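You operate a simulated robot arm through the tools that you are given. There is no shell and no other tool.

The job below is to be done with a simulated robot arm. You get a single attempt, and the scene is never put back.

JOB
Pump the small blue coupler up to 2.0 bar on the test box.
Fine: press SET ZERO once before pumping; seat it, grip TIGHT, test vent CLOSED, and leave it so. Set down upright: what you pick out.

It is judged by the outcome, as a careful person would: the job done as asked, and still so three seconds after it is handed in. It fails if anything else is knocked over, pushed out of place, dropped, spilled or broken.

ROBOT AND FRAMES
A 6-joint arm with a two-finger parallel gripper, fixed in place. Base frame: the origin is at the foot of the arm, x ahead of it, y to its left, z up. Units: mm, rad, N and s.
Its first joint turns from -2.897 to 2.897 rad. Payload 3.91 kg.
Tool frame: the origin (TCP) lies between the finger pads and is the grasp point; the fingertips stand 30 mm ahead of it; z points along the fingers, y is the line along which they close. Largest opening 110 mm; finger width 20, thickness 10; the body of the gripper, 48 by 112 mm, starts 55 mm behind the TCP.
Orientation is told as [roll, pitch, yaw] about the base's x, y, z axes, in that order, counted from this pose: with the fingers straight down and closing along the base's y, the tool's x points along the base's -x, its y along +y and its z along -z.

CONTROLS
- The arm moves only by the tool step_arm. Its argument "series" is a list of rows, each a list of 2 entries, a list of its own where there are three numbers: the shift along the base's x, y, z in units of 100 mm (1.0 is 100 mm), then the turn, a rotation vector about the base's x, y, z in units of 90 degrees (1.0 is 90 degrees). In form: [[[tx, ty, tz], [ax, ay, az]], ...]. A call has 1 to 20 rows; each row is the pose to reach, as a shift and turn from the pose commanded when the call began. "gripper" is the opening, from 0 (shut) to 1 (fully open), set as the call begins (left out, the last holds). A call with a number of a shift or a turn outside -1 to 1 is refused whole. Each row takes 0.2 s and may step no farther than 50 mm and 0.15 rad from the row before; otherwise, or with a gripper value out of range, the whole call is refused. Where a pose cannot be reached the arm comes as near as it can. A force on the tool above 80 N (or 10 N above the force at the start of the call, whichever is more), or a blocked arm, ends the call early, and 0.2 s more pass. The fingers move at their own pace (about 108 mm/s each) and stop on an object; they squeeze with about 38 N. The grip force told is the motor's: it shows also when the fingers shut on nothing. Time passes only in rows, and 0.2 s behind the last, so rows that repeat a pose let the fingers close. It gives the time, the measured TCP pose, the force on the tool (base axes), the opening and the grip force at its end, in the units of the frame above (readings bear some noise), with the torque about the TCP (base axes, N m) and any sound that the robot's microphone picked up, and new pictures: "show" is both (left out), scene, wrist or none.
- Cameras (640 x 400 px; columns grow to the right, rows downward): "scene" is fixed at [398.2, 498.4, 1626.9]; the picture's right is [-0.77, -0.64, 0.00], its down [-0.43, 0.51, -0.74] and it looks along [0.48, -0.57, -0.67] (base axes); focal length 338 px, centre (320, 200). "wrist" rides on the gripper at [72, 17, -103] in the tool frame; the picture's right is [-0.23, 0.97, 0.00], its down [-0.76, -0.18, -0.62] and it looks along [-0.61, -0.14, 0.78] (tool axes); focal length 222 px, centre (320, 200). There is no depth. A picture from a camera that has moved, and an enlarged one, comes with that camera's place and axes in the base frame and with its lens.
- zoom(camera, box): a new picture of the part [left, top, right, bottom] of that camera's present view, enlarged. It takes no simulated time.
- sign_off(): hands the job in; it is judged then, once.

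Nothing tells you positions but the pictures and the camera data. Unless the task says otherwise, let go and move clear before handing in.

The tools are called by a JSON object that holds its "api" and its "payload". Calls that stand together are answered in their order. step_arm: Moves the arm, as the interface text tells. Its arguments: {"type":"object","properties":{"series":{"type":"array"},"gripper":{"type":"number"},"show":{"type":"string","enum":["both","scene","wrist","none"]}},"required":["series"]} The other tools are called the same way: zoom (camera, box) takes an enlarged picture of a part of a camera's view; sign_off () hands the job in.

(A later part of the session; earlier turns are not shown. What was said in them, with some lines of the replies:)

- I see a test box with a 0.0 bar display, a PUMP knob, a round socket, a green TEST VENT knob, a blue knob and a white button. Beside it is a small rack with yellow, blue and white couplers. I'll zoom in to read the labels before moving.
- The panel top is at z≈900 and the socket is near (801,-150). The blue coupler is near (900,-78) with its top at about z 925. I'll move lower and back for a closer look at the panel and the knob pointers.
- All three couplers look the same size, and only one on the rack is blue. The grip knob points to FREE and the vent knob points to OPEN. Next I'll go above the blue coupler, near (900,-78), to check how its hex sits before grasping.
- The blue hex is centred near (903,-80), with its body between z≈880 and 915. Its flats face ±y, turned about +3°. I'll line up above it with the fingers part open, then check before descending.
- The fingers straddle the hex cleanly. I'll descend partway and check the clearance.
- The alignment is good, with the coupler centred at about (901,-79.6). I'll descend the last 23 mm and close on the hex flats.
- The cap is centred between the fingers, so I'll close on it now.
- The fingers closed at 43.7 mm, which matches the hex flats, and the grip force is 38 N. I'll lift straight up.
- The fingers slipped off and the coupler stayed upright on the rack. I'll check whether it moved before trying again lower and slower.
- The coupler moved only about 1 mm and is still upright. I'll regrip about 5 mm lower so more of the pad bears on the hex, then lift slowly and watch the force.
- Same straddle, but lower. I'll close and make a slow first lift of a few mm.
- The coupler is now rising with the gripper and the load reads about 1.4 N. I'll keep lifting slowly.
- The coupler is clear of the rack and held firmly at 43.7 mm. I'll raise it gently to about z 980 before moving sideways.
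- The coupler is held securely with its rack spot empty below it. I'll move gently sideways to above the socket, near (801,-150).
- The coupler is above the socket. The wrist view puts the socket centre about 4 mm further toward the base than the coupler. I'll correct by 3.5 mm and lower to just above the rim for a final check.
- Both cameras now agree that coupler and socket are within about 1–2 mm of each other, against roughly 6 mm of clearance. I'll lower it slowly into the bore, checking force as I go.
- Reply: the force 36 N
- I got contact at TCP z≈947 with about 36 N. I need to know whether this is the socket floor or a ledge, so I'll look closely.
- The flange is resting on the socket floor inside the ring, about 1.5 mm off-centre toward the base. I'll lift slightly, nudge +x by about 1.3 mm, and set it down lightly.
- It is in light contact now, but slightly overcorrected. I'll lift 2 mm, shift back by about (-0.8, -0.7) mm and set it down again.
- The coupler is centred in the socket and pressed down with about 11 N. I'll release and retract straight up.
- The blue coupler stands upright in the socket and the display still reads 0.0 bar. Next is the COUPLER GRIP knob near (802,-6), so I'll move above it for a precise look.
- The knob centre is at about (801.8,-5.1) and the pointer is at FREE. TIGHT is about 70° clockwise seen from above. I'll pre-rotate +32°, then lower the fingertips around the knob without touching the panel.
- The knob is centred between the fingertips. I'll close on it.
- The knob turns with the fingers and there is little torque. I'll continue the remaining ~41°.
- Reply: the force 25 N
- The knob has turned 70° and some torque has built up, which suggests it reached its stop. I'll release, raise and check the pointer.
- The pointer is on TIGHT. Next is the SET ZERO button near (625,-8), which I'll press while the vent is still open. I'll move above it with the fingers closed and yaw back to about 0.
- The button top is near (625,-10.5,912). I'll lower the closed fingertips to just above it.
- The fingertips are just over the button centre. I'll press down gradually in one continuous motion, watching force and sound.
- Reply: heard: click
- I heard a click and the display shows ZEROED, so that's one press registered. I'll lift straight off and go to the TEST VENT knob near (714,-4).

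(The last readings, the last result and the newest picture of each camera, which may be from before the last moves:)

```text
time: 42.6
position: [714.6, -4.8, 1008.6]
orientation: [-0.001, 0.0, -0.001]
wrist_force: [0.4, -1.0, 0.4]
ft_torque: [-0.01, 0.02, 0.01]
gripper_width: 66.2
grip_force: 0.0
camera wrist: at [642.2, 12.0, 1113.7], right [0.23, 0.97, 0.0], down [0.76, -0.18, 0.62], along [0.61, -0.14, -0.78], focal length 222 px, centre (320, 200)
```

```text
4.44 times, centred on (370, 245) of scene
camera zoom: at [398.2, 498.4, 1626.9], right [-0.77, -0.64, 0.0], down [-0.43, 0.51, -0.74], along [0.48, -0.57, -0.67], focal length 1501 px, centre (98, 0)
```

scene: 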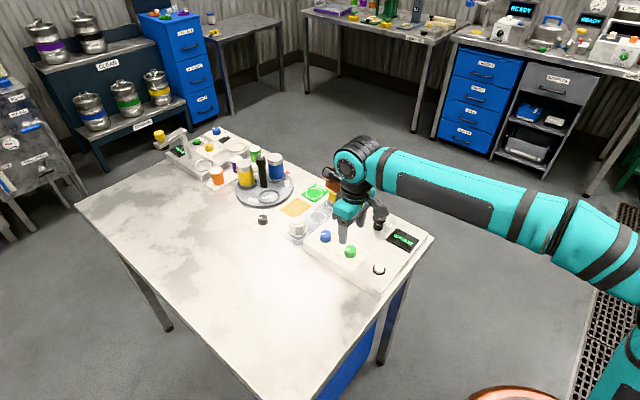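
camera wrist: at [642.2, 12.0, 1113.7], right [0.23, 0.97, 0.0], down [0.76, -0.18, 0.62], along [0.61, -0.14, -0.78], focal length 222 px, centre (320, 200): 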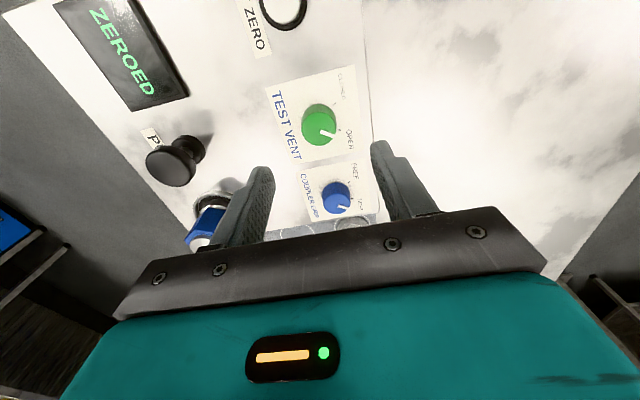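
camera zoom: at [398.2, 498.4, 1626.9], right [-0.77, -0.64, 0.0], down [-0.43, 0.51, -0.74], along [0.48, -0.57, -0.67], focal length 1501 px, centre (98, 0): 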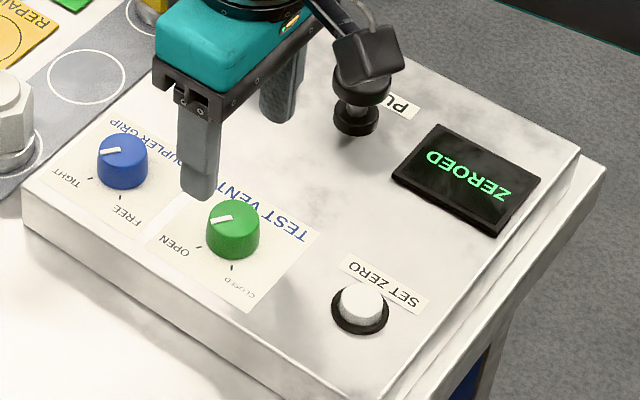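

The green knob is centred at about (714.7,-5.4) and points to OPEN. CLOSED is about 70° counterclockwise. I'll pre-rotate to -0.6 rad and lower around it.

{"api": "step_arm", "payload": {"series": [[[0.009, -0.014, -0.1], [0, 0, -0.09]], [[0.009, -0.014, -0.25], [0, 0, -0.18]], [[0.009, -0.014, -0.4], [0, 0, -0.27]], [[0.009, -0.014, -0.55], [0, 0, -0.36]], [[0.009, -0.014, -0.7], [0, 0, -0.39]], [[0.009, -0.014, -0.735], [0, 0, -0.39]], [[0.009, -0.014, -0.735], [0, 0, -0.39]]], "gripper": 0.6, "show": "wrist"}}

{"api": "zoom", "payload": {"camera": "wrist", "box": [240, 90, 400, 220]}}

```text
time: 44.2
position: [714.0, -5.1, 937.3]
orientation: [0.001, 0.001, -0.612]
wrist_force: [0.4, 0.4, -0.3]
ft_torque: [-0.01, 0.02, 0.03]
gripper_width: 66.1
grip_force: 0.0
camera wrist: at [665.2, 49.7, 1041.0], right [0.75, 0.67, 0.0], down [0.52, -0.58, 0.62], along [0.41, -0.47, -0.78], focal length 222 px, centre (320, 200)
```

wrist: 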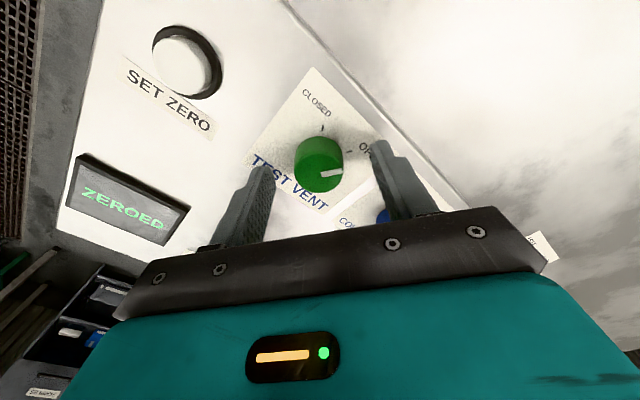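

```text
3.08 times, centred on (320, 155) of wrist
camera zoom: at [665.2, 49.7, 1041.0], right [0.75, 0.67, 0.0], down [0.52, -0.58, 0.62], along [0.41, -0.47, -0.78], focal length 684 px, centre (320, 338)
```

zoom: 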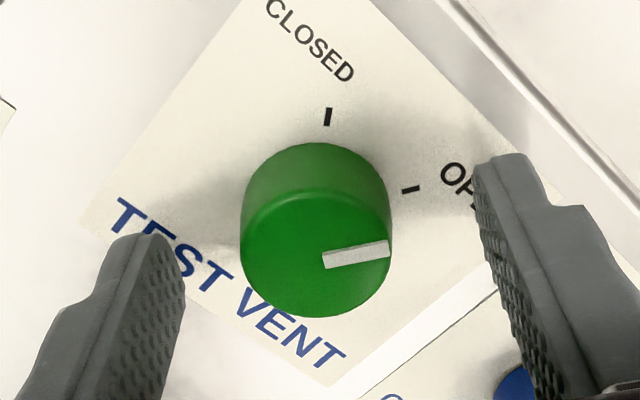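

It's centred, so I'll close and turn counterclockwise by 70°.

{"api": "step_arm", "payload": {"series": [[[0, 0, 0], [0, 0, 0]], [[0, 0, 0], [0, 0, 0]], [[0, 0, 0], [0, 0, 0]]], "gripper": 0.0, "show": "none"}}

{"api": "step_arm", "payload": {"series": [[[0, 0, 0], [0, 0, 0.08]], [[0, 0, 0], [0, 0, 0.16]], [[0, 0, 0], [0, 0, 0.24]], [[0, 0, 0], [0, 0, 0.32]], [[0, 0, 0], [0, 0, 0.4]], [[0, 0, 0], [0, 0, 0.48]], [[0, 0, 0], [0, 0, 0.56]], [[0, 0, 0], [0, 0, 0.64]], [[0, 0, 0], [0, 0, 0.72]], [[0, 0, 0], [0, 0, 0.78]], [[0, 0, 0], [0, 0, 0.78]]], "show": "wrist"}}

{"api": "zoom", "payload": {"camera": "wrist", "box": [240, 90, 400, 220]}}

```text
time: 45.0
position: [714.1, -5.6, 936.4]
orientation: [0.0, 0.0, -0.613]
wrist_force: [-6.0, -5.7, -2.5]
ft_torque: [-0.23, 0.23, 0.0]
gripper_width: 31.7
grip_force: 44.7
```

```text
time: 47.4
position: [714.3, -4.3, 936.5]
orientation: [-0.001, 0.0, 0.614]
wrist_force: [-28.8, 22.4, -4.3]
ft_torque: [0.88, 0.67, -0.38]
gripper_width: 31.7
grip_force: 44.4
camera wrist: at [645.5, -32.9, 1041.1], right [-0.38, 0.93, 0.0], down [0.72, 0.29, 0.62], along [0.58, 0.23, -0.78], focal length 222 px, centre (320, 200)
```

wrist: 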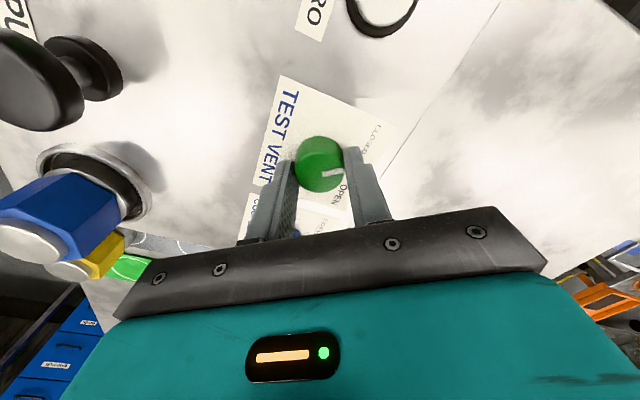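

```text
3.08 times, centred on (320, 155) of wrist
camera zoom: at [645.5, -32.9, 1041.1], right [-0.38, 0.93, 0.0], down [0.72, 0.29, 0.62], along [0.58, 0.23, -0.78], focal length 684 px, centre (320, 338)
```

zoom: 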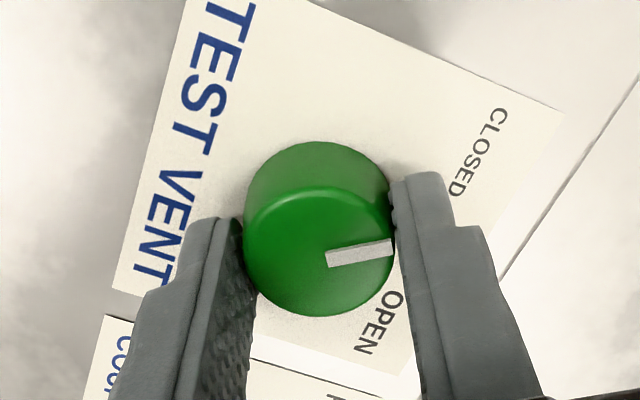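

The knob turned 70° and torque rose at the stop. I'll release, raise and check.

{"api": "step_arm", "payload": {"series": [[[0, 0, 0], [0, 0, 0]], [[0, 0, 0], [0, 0, 0]], [[0, 0, 0.1], [0, 0, 0]], [[0, 0, 0.4], [0, 0, 0]], [[0, 0, 0.75], [0, 0, 0]], [[0, 0, 0.75], [0, 0, 0]]], "gripper": 0.6, "show": "both"}}

{"api": "zoom", "payload": {"camera": "wrist", "box": [230, 60, 390, 180]}}

{"api": "zoom", "payload": {"camera": "scene", "box": [290, 190, 430, 290]}}

```text
time: 48.8
position: [715.8, -5.6, 1011.7]
orientation: [-0.002, 0.001, 0.612]
wrist_force: [-0.3, -0.6, -0.5]
ft_torque: [0.03, -0.03, 0.01]
gripper_width: 66.0
grip_force: 0.0
camera wrist: at [646.6, -34.1, 1117.2], right [-0.37, 0.93, 0.0], down [0.73, 0.29, 0.62], along [0.58, 0.23, -0.78], focal length 222 px, centre (320, 200)
```

scene: 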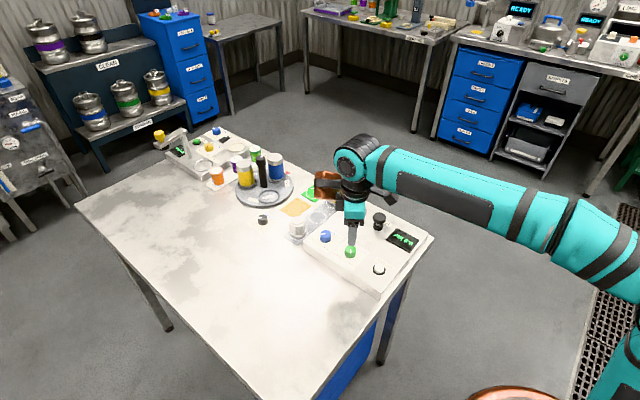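
wrist: 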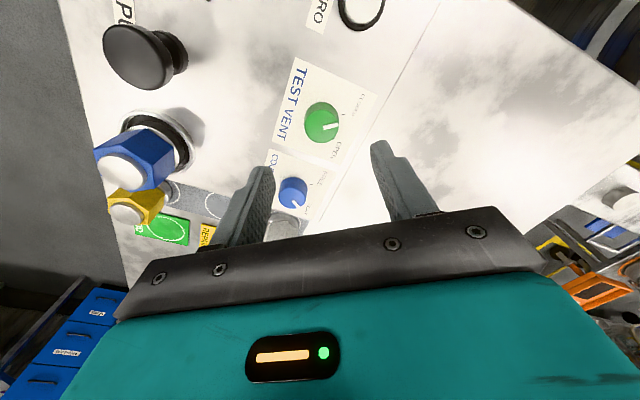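

```text
3.33 times, centred on (310, 120) of wrist
camera zoom: at [646.6, -34.1, 1117.2], right [-0.37, 0.93, 0.0], down [0.73, 0.29, 0.62], along [0.58, 0.23, -0.78], focal length 740 px, centre (353, 467)
```

zoom: 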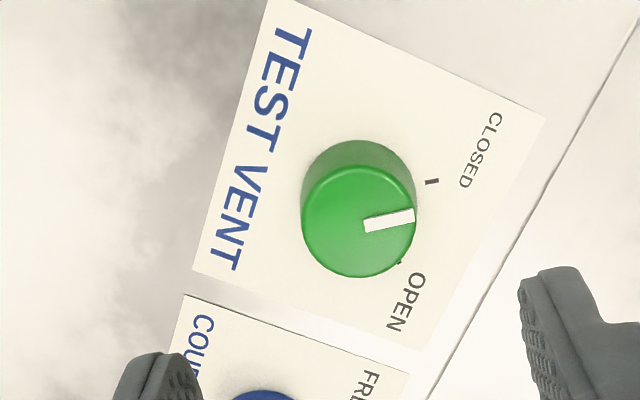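

```text
4.00 times, centred on (360, 240) of scene
camera zoom: at [398.2, 498.4, 1626.9], right [-0.77, -0.64, 0.0], down [-0.43, 0.51, -0.74], along [0.48, -0.57, -0.67], focal length 1351 px, centre (160, 40)
```

zoom: 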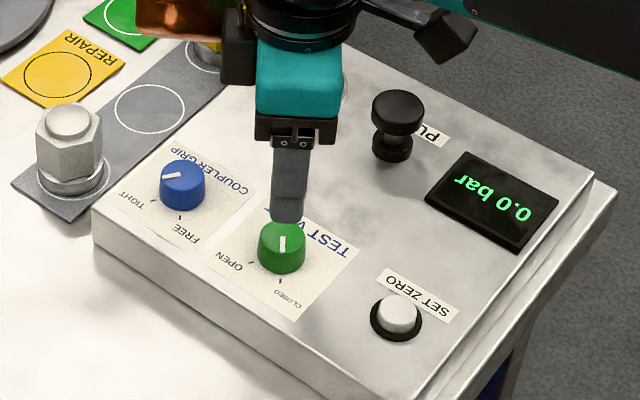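

The vent is CLOSED, the grip is TIGHT and the display reads 0.0 bar. Next is the pump plunger near (713,-140), top z≈939. I'll move above it with fingers closed and yaw 0.

{"api": "step_arm", "payload": {"series": [[[0, -0.25, 0], [0, 0, -0.09]], [[0, -0.5, 0], [0, 0, -0.18]], [[0, -0.75, 0], [0, 0, -0.27]], [[0, -1.0, 0], [0, 0, -0.36]], [[0, -1.0, 0], [0, 0, -0.39]]], "gripper": 0.0, "show": "none"}}

{"api": "step_arm", "payload": {"series": [[[-0.02, -0.2, 0], [0, 0, 0]], [[-0.03, -0.34, 0], [0, 0, 0]], [[-0.03, -0.34, 0], [0, 0, 0]]], "show": "both"}}

{"api": "zoom", "payload": {"camera": "wrist", "box": [240, 60, 400, 180]}}

{"api": "zoom", "payload": {"camera": "scene", "box": [330, 180, 430, 255]}}

```text
time: 50.0
position: [714.1, -106.1, 1010.7]
orientation: [-0.001, 0.0, -0.002]
wrist_force: [0.2, 0.7, 0.2]
ft_torque: [-0.01, -0.02, 0.04]
gripper_width: 0.1
grip_force: 38.1
```

```text
time: 50.8
position: [711.4, -138.1, 1010.7]
orientation: [0.0, 0.0, 0.001]
wrist_force: [-0.4, -0.8, -1.1]
ft_torque: [0.0, -0.04, 0.01]
gripper_width: 0.1
grip_force: 37.9
camera wrist: at [640.2, -122.6, 1115.8], right [0.23, 0.97, 0.0], down [0.76, -0.18, 0.62], along [0.61, -0.14, -0.78], focal length 222 px, centre (320, 200)
```

scene: 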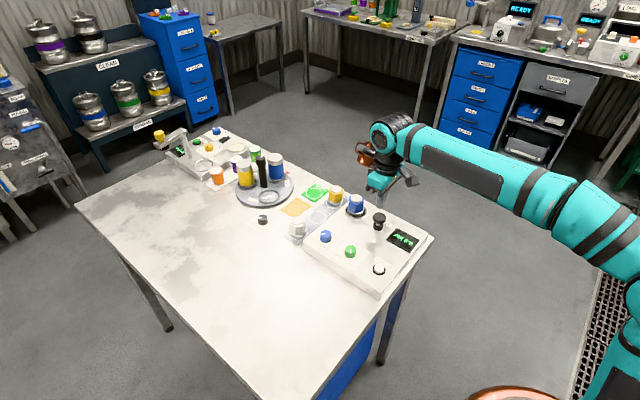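
wrist: 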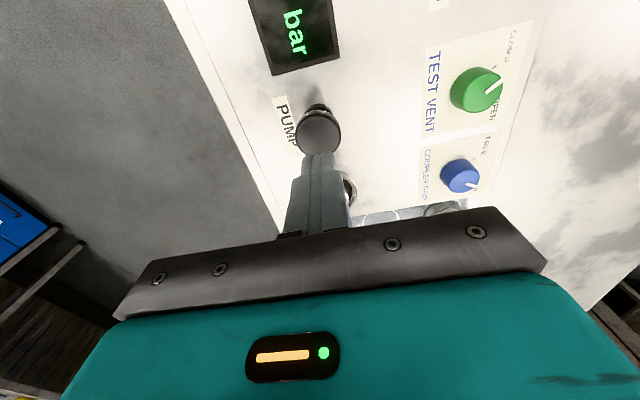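

```text
3.33 times, centred on (320, 120) of wrist
camera zoom: at [640.2, -122.6, 1115.8], right [0.23, 0.97, 0.0], down [0.76, -0.18, 0.62], along [0.61, -0.14, -0.78], focal length 740 px, centre (320, 467)
```

zoom: 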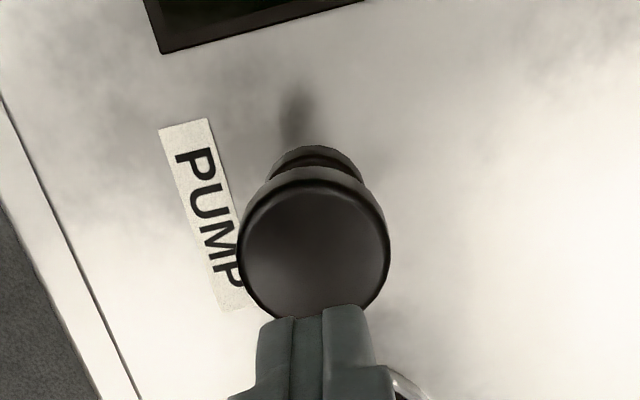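

```text
5.33 times, centred on (380, 218) of scene
camera zoom: at [398.2, 498.4, 1626.9], right [-0.77, -0.64, 0.0], down [-0.43, 0.51, -0.74], along [0.48, -0.57, -0.67], focal length 1801 px, centre (0, 107)
```

zoom: 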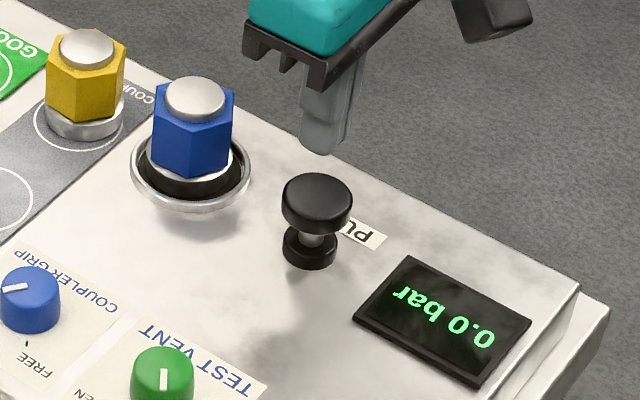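

The pump knob top is near (712.5,-140.7,939). I'll lower to just above it, then press gradually to learn the stroke and the pressure gained per stroke.

{"api": "step_arm", "payload": {"series": [[[0.005, -0.01, -0.15], [0, 0, 0]], [[0.005, -0.01, -0.3], [0, 0, 0]], [[0.005, -0.01, -0.36], [0, 0, 0]], [[0.005, -0.01, -0.36], [0, 0, 0]]], "show": "both"}}

{"api": "zoom", "payload": {"camera": "scene", "box": [340, 190, 420, 250]}}

{"api": "zoom", "payload": {"camera": "wrist", "box": [240, 60, 400, 200]}}

```text
time: 51.8
position: [711.5, -140.2, 974.1]
orientation: [0.0, 0.0, 0.001]
wrist_force: [0.1, -0.4, 0.6]
ft_torque: [-0.01, -0.02, 0.01]
gripper_width: 0.0
grip_force: 37.6
camera wrist: at [640.4, -124.4, 1079.4], right [0.23, 0.97, 0.0], down [0.76, -0.18, 0.62], along [0.61, -0.14, -0.78], focal length 222 px, centre (320, 200)
```

scene: 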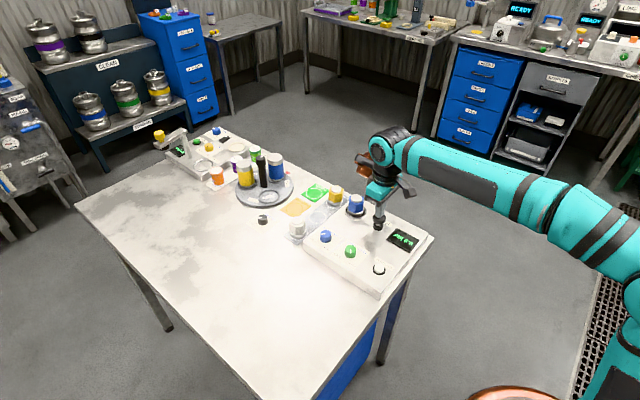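
wrist: 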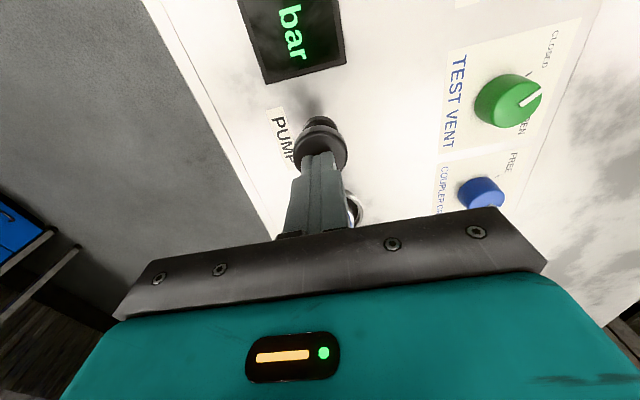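

```text
6.67 times, centred on (380, 220) of scene
camera zoom: at [398.2, 498.4, 1626.9], right [-0.77, -0.64, 0.0], down [-0.43, 0.51, -0.74], along [0.48, -0.57, -0.67], focal length 2252 px, centre (-80, 67)
```

zoom: 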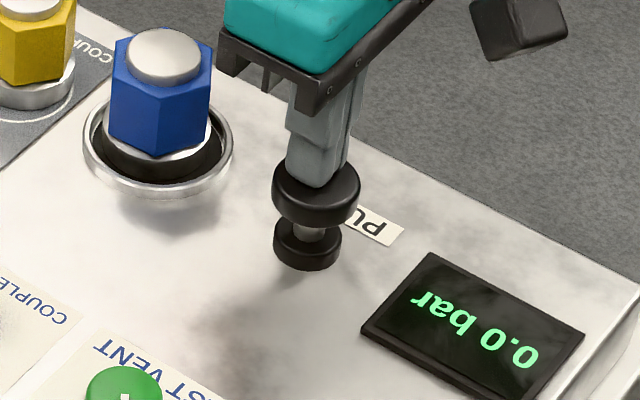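

```text
2.86 times, centred on (320, 130) of wrist
camera zoom: at [640.4, -124.4, 1079.4], right [0.23, 0.97, 0.0], down [0.76, -0.18, 0.62], along [0.61, -0.14, -0.78], focal length 635 px, centre (320, 400)
```

zoom: 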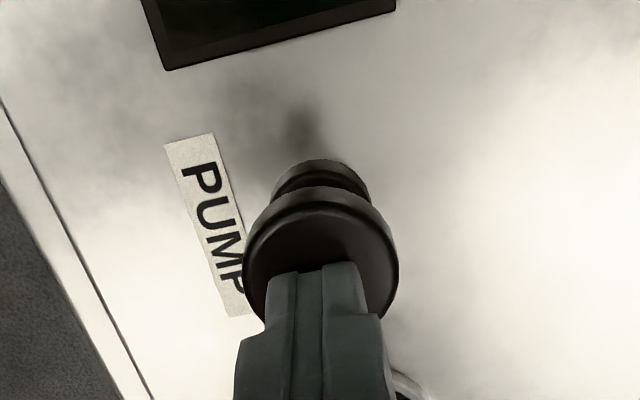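

I'm poised over the plunger centre and the scene camera can read the display. I'll begin the first press gradually.

{"api": "step_arm", "payload": {"series": [[[0, 0, -0.03], [0, 0, 0]], [[0, 0, -0.06], [0, 0, 0]], [[0, 0, -0.09], [0, 0, 0]]], "show": "none"}}

{"api": "step_arm", "payload": {"series": [[[0, 0, -0.03], [0, 0, 0]], [[0, 0, -0.05], [0, 0, 0]]], "show": "scene"}}

{"api": "zoom", "payload": {"camera": "scene", "box": [340, 190, 420, 250]}}

```text
time: 52.6
position: [712.3, -140.7, 966.0]
orientation: [0.001, 0.002, 0.0]
wrist_force: [-2.1, -0.3, 2.7]
ft_torque: [0.0, 0.03, 0.01]
gripper_width: 0.0
grip_force: 37.1
```

```text
time: 53.2
position: [712.2, -139.6, 961.6]
orientation: [0.001, -0.002, 0.0]
wrist_force: [-1.8, 0.7, 4.3]
ft_torque: [0.05, 0.07, -0.01]
gripper_width: 0.0
grip_force: 37.7
```

scene: 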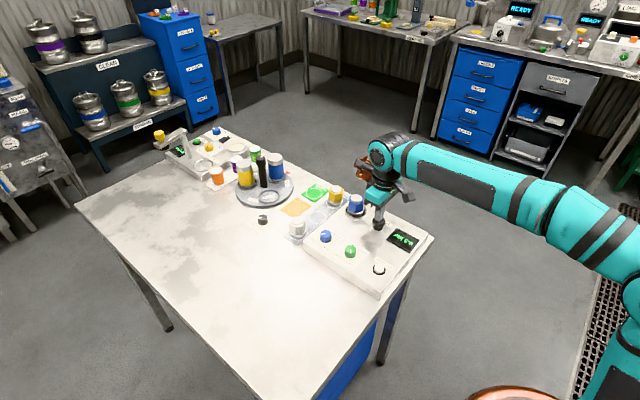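

```text
6.67 times, centred on (380, 220) of scene
camera zoom: at [398.2, 498.4, 1626.9], right [-0.77, -0.64, 0.0], down [-0.43, 0.51, -0.74], along [0.48, -0.57, -0.67], focal length 2252 px, centre (-80, 67)
```

zoom: 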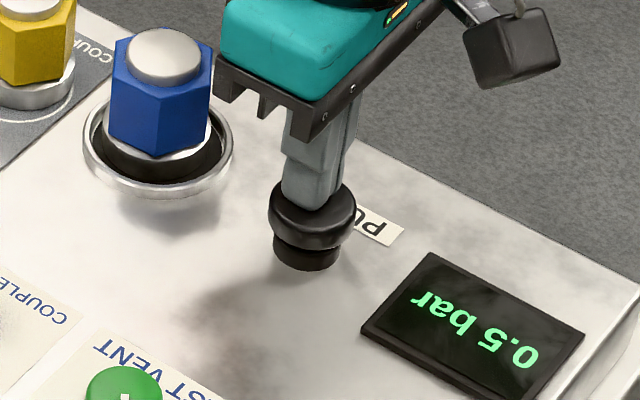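

The display reads 0.5 bar. I'll lift to let the plunger return and see whether the reading holds.

{"api": "step_arm", "payload": {"series": [[[0, 0, 0.05], [0, 0, 0]], [[0, 0, 0.1], [0, 0, 0]], [[0, 0, 0.13], [0, 0, 0]], [[0, 0, 0.13], [0, 0, 0]]], "show": "scene"}}

{"api": "zoom", "payload": {"camera": "scene", "box": [340, 190, 420, 250]}}

```text
time: 54.2
position: [712.5, -140.8, 973.5]
orientation: [0.0, -0.001, 0.0]
wrist_force: [0.7, -0.2, 0.4]
ft_torque: [0.01, 0.0, -0.01]
gripper_width: 0.0
grip_force: 37.5
```

scene: 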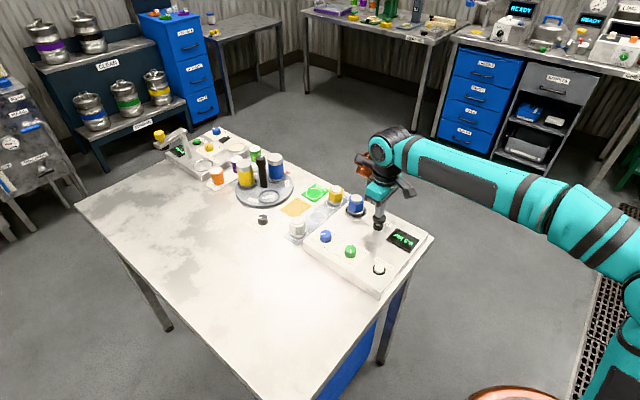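

```text
6.67 times, centred on (380, 220) of scene
camera zoom: at [398.2, 498.4, 1626.9], right [-0.77, -0.64, 0.0], down [-0.43, 0.51, -0.74], along [0.48, -0.57, -0.67], focal length 2252 px, centre (-80, 67)
```

zoom: 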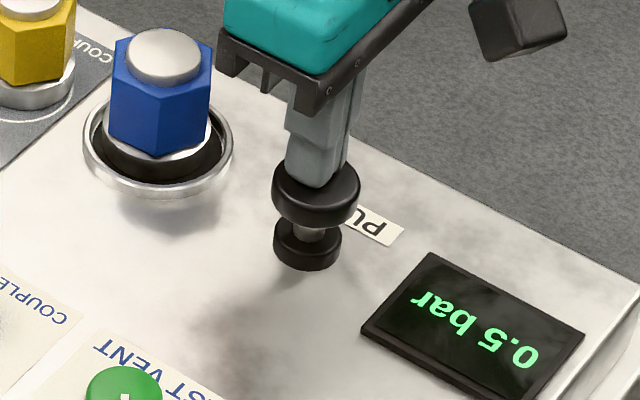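

The reading holds at 0.5 bar, so each press adds about 0.5. I'll do the second stroke to the same depth and check the reading before releasing.

{"api": "step_arm", "payload": {"series": [[[0, 0, -0.04], [0, 0, 0]], [[0, 0, -0.07], [0, 0, 0]], [[0, 0, -0.1], [0, 0, 0]], [[0, 0, -0.13], [0, 0, 0]]], "show": "scene"}}

{"api": "zoom", "payload": {"camera": "scene", "box": [340, 190, 420, 250]}}

```text
time: 55.2
position: [713.2, -141.2, 962.4]
orientation: [0.0, 0.001, 0.0]
wrist_force: [0.8, -0.5, 4.2]
ft_torque: [0.0, -0.01, 0.01]
gripper_width: 0.2
grip_force: 37.9
```

scene: 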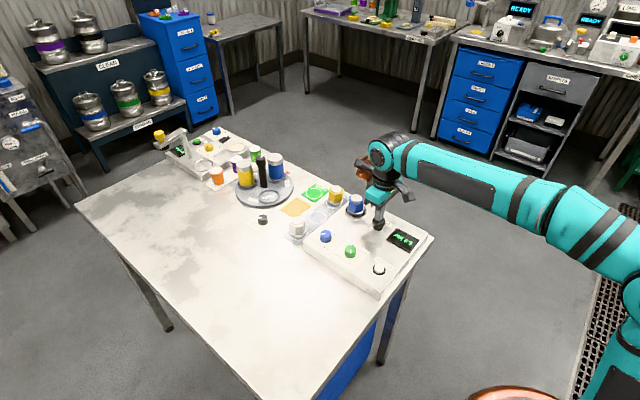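

```text
6.67 times, centred on (380, 220) of scene
camera zoom: at [398.2, 498.4, 1626.9], right [-0.77, -0.64, 0.0], down [-0.43, 0.51, -0.74], along [0.48, -0.57, -0.67], focal length 2252 px, centre (-80, 67)
```

zoom: 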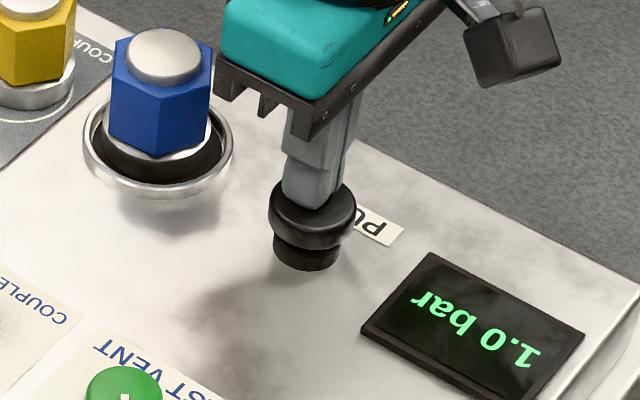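

The display reads 1.0 bar after two strokes. I'll release and make the third stroke.

{"api": "step_arm", "payload": {"series": [[[0, 0, 0.05], [0, 0, 0]], [[0, 0, 0.1], [0, 0, 0]], [[0, 0, 0.13], [0, 0, 0]], [[0, 0, 0.13], [0, 0, 0]]], "show": "scene"}}

{"api": "step_arm", "payload": {"series": [[[0, 0, -0.04], [0, 0, 0]], [[0, 0, -0.07], [0, 0, 0]], [[0, 0, -0.1], [0, 0, 0]], [[0, 0, -0.13], [0, 0, 0]]], "show": "scene"}}

{"api": "zoom", "payload": {"camera": "scene", "box": [340, 190, 420, 250]}}

```text
time: 56.2
position: [712.6, -141.2, 972.7]
orientation: [-0.001, 0.0, 0.001]
wrist_force: [0.5, 0.3, 1.4]
ft_torque: [-0.02, -0.04, 0.01]
gripper_width: 0.0
grip_force: 38.5
```

scene: 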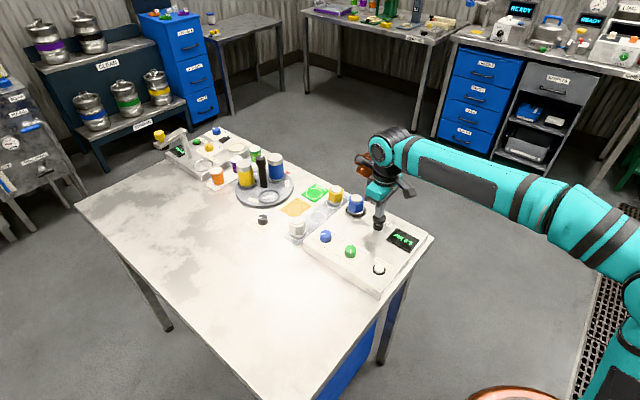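

```text
time: 57.2
position: [712.4, -138.7, 961.0]
orientation: [0.0, -0.001, 0.002]
wrist_force: [-1.8, -1.3, 3.8]
ft_torque: [-0.03, 0.05, 0.02]
gripper_width: 0.3
grip_force: 37.3
```

scene: 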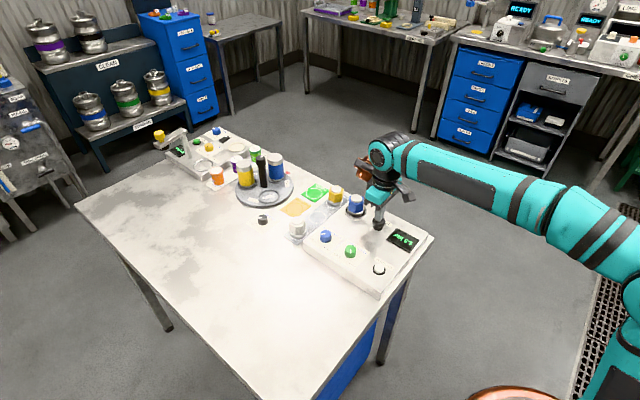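

```text
6.67 times, centred on (380, 220) of scene
camera zoom: at [398.2, 498.4, 1626.9], right [-0.77, -0.64, 0.0], down [-0.43, 0.51, -0.74], along [0.48, -0.57, -0.67], focal length 2252 px, centre (-80, 67)
```

zoom: 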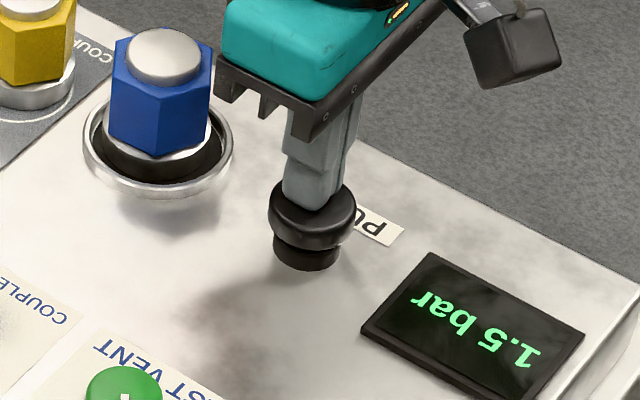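

The display reads 1.5 bar after three strokes. I'll release first and confirm the reading holds before the final stroke.

{"api": "step_arm", "payload": {"series": [[[0, 0, 0.05], [0, 0, 0]], [[0, 0, 0.1], [0, 0, 0]], [[0, 0, 0.13], [0, 0, 0]], [[0, 0, 0.13], [0, 0, 0]]], "show": "scene"}}

{"api": "zoom", "payload": {"camera": "scene", "box": [340, 190, 420, 250]}}

```text
time: 58.2
position: [711.9, -140.5, 973.1]
orientation: [0.0, -0.002, 0.001]
wrist_force: [1.3, 0.2, 0.4]
ft_torque: [-0.02, -0.02, -0.01]
gripper_width: 0.1
grip_force: 37.5
```

scene: 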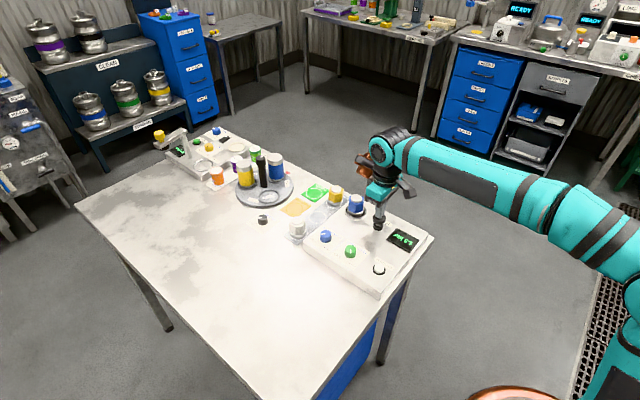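

```text
6.67 times, centred on (380, 220) of scene
camera zoom: at [398.2, 498.4, 1626.9], right [-0.77, -0.64, 0.0], down [-0.43, 0.51, -0.74], along [0.48, -0.57, -0.67], focal length 2252 px, centre (-80, 67)
```

zoom: 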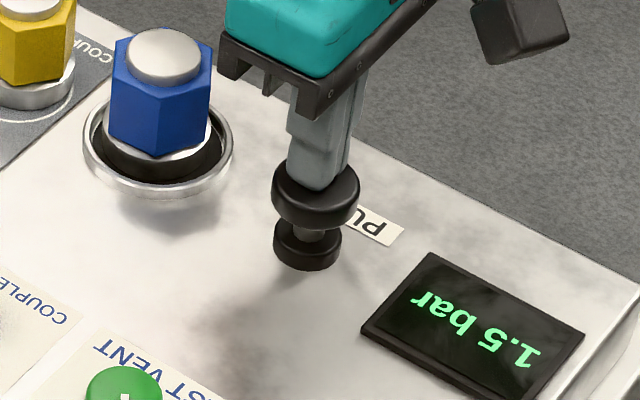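

It holds at 1.5 bar. I'll do the fourth and last stroke.

{"api": "step_arm", "payload": {"series": [[[0, 0, -0.04], [0, 0, 0]], [[0, 0, -0.07], [0, 0, 0]], [[0, 0, -0.1], [0, 0, 0]], [[0, 0, -0.13], [0, 0, 0]]], "show": "scene"}}

{"api": "zoom", "payload": {"camera": "scene", "box": [340, 190, 420, 250]}}

```text
time: 59.2
position: [712.2, -140.8, 961.4]
orientation: [0.001, -0.001, 0.0]
wrist_force: [-0.7, 2.4, 4.5]
ft_torque: [0.06, -0.01, -0.04]
gripper_width: 0.1
grip_force: 37.6
```

scene: 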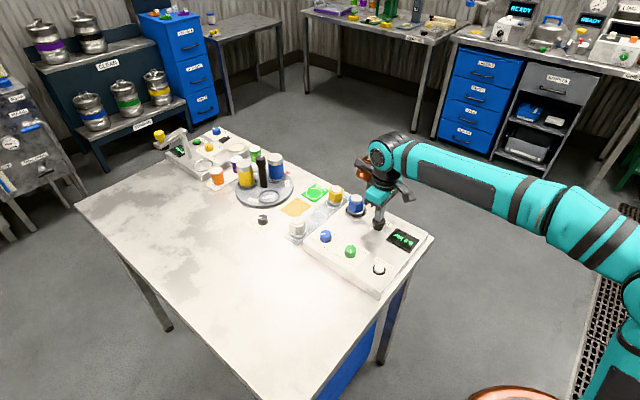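

```text
6.67 times, centred on (380, 220) of scene
camera zoom: at [398.2, 498.4, 1626.9], right [-0.77, -0.64, 0.0], down [-0.43, 0.51, -0.74], along [0.48, -0.57, -0.67], focal length 2252 px, centre (-80, 67)
```

zoom: 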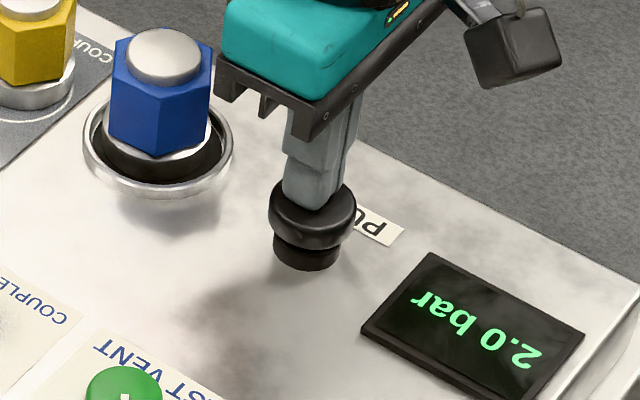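

The display reads 2.0 bar. I'll lift straight off and retract well clear, then check that it holds.

{"api": "step_arm", "payload": {"series": [[[0, 0, 0.06], [0, 0, 0]], [[0, 0, 0.2], [0, 0, 0]], [[0, 0, 0.5], [0, 0, 0]], [[0, 0, 0.9], [0, 0, 0]], [[-0.3, 0, 1.0], [0, 0, 0]], [[-0.7, 0, 1.0], [0, 0, 0]], [[-1.0, 0, 1.0], [0, 0, 0]], [[-1.0, 0, 1.0], [0, 0, 0]], [[-1.0, 0, 1.0], [0, 0, 0]], [[-1.0, 0, 1.0], [0, 0, 0]], [[-1.0, 0, 1.0], [0, 0, 0]], [[-1.0, 0, 1.0], [0, 0, 0]]], "show": "both"}}

{"api": "zoom", "payload": {"camera": "scene", "box": [280, 180, 440, 290]}}

{"api": "zoom", "payload": {"camera": "scene", "box": [140, 110, 350, 240]}}

{"api": "zoom", "payload": {"camera": "scene", "box": [300, 180, 380, 260]}}

```text
time: 61.8
position: [612.8, -140.8, 1057.9]
orientation: [0.0, 0.0, 0.001]
wrist_force: [1.0, 0.1, 0.3]
ft_torque: [0.02, 0.01, -0.01]
gripper_width: 0.0
grip_force: 37.0
camera wrist: at [541.9, -124.9, 1163.5], right [0.23, 0.97, 0.0], down [0.76, -0.18, 0.62], along [0.61, -0.14, -0.78], focal length 222 px, centre (320, 200)
```

scene: 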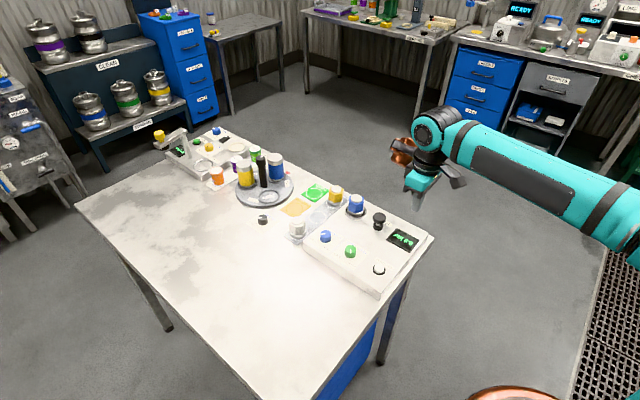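
wrist: 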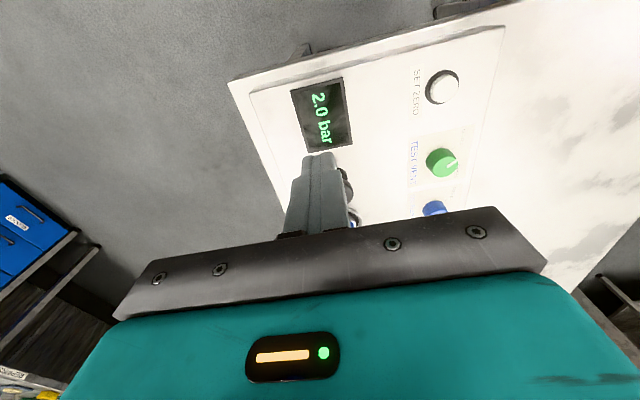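

```text
3.64 times, centred on (360, 235) of scene
camera zoom: at [398.2, 498.4, 1626.9], right [-0.77, -0.64, 0.0], down [-0.43, 0.51, -0.74], along [0.48, -0.57, -0.67], focal length 1228 px, centre (174, 73)
```

zoom: 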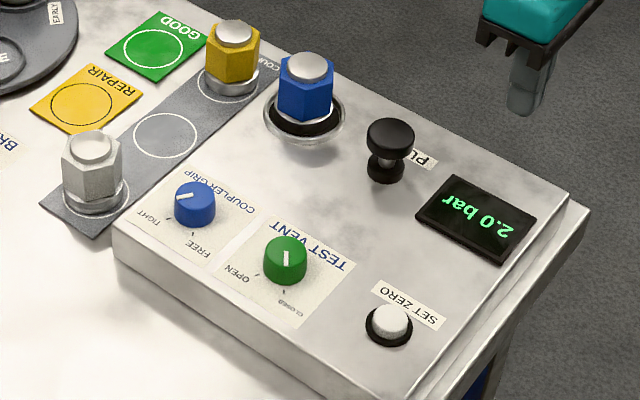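

```text
3.05 times, centred on (245, 175) of scene
camera zoom: at [398.2, 498.4, 1626.9], right [-0.77, -0.64, 0.0], down [-0.43, 0.51, -0.74], along [0.48, -0.57, -0.67], focal length 1029 px, centre (549, 276)
```

zoom: 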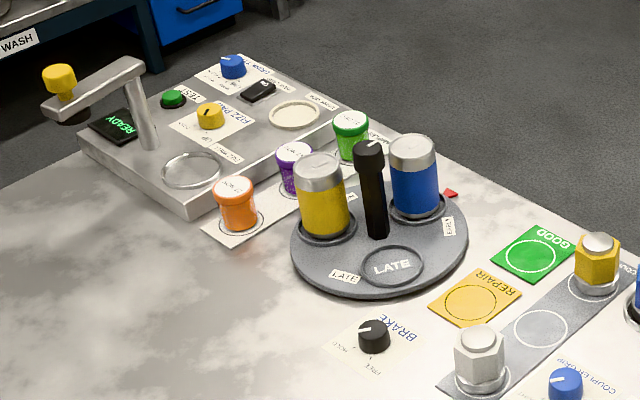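

```text
5.00 times, centred on (340, 220) of scene
camera zoom: at [398.2, 498.4, 1626.9], right [-0.77, -0.64, 0.0], down [-0.43, 0.51, -0.74], along [0.48, -0.57, -0.67], focal length 1689 px, centre (220, 100)
```

zoom: 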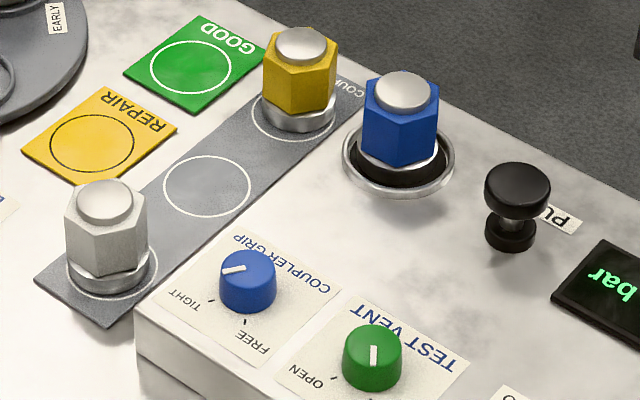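

The display holds 2.0 bar, the grip is TIGHT, the vent is CLOSED and the coupler is upright in the socket. Nothing else has moved. I'll wait a few seconds to confirm the pressure is stable.

{"api": "step_arm", "payload": {"series": [[[0, 0, 0.1], [0, 0, 0]], [[0, 0, 0.2], [0, 0, 0]], [[0, 0, 0.2], [0, 0, 0]], [[0, 0, 0.2], [0, 0, 0]], [[0, 0, 0.2], [0, 0, 0]], [[0, 0, 0.2], [0, 0, 0]], [[0, 0, 0.2], [0, 0, 0]], [[0, 0, 0.2], [0, 0, 0]], [[0, 0, 0.2], [0, 0, 0]], [[0, 0, 0.2], [0, 0, 0]], [[0, 0, 0.2], [0, 0, 0]], [[0, 0, 0.2], [0, 0, 0]], [[0, 0, 0.2], [0, 0, 0]], [[0, 0, 0.2], [0, 0, 0]], [[0, 0, 0.2], [0, 0, 0]], [[0, 0, 0.2], [0, 0, 0]]], "show": "scene"}}

{"api": "zoom", "payload": {"camera": "scene", "box": [280, 180, 440, 290]}}

```text
time: 65.2
position: [613.6, -141.7, 1079.1]
orientation: [-0.001, -0.001, -0.001]
wrist_force: [0.6, 0.4, 0.5]
ft_torque: [0.01, 0.0, 0.0]
gripper_width: 0.0
grip_force: 37.5
```

scene: 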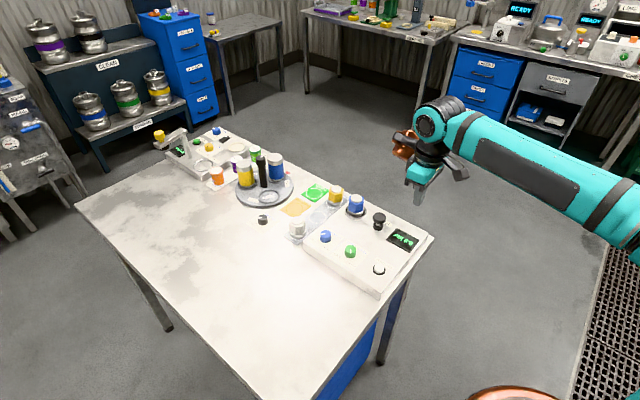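

```text
3.64 times, centred on (360, 235) of scene
camera zoom: at [398.2, 498.4, 1626.9], right [-0.77, -0.64, 0.0], down [-0.43, 0.51, -0.74], along [0.48, -0.57, -0.67], focal length 1228 px, centre (174, 73)
```

zoom: 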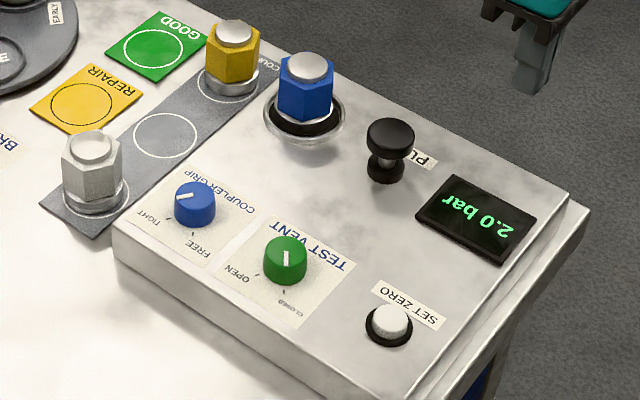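

The pressure is steady at 2.0 bar more than 5 s after the last stroke. Everything is set as asked and the arm is clear, so I'm handing in.

{"api": "sign_off", "payload": {}}

```text
The job is handed in.
```

The blue coupler is seated upright in the test box and pumped to 2.0 bar. The reading had held for more than 5 seconds when I handed the job in.

- **Zero:** I pressed SET ZERO once, before pumping. It clicked and the display showed ZEROED.
- **Knobs:** the coupler grip is on TIGHT and the test vent is on CLOSED, and I left both that way.
- **Pumping:** four strokes added 0.5 bar each.
- **First grasp:** my first lift slipped off the coupler. It stayed upright and shifted about 1 mm on the rack, and the second, slower lift held.

In the final pictures nothing else on the bench had moved, and the arm was clear of the box.
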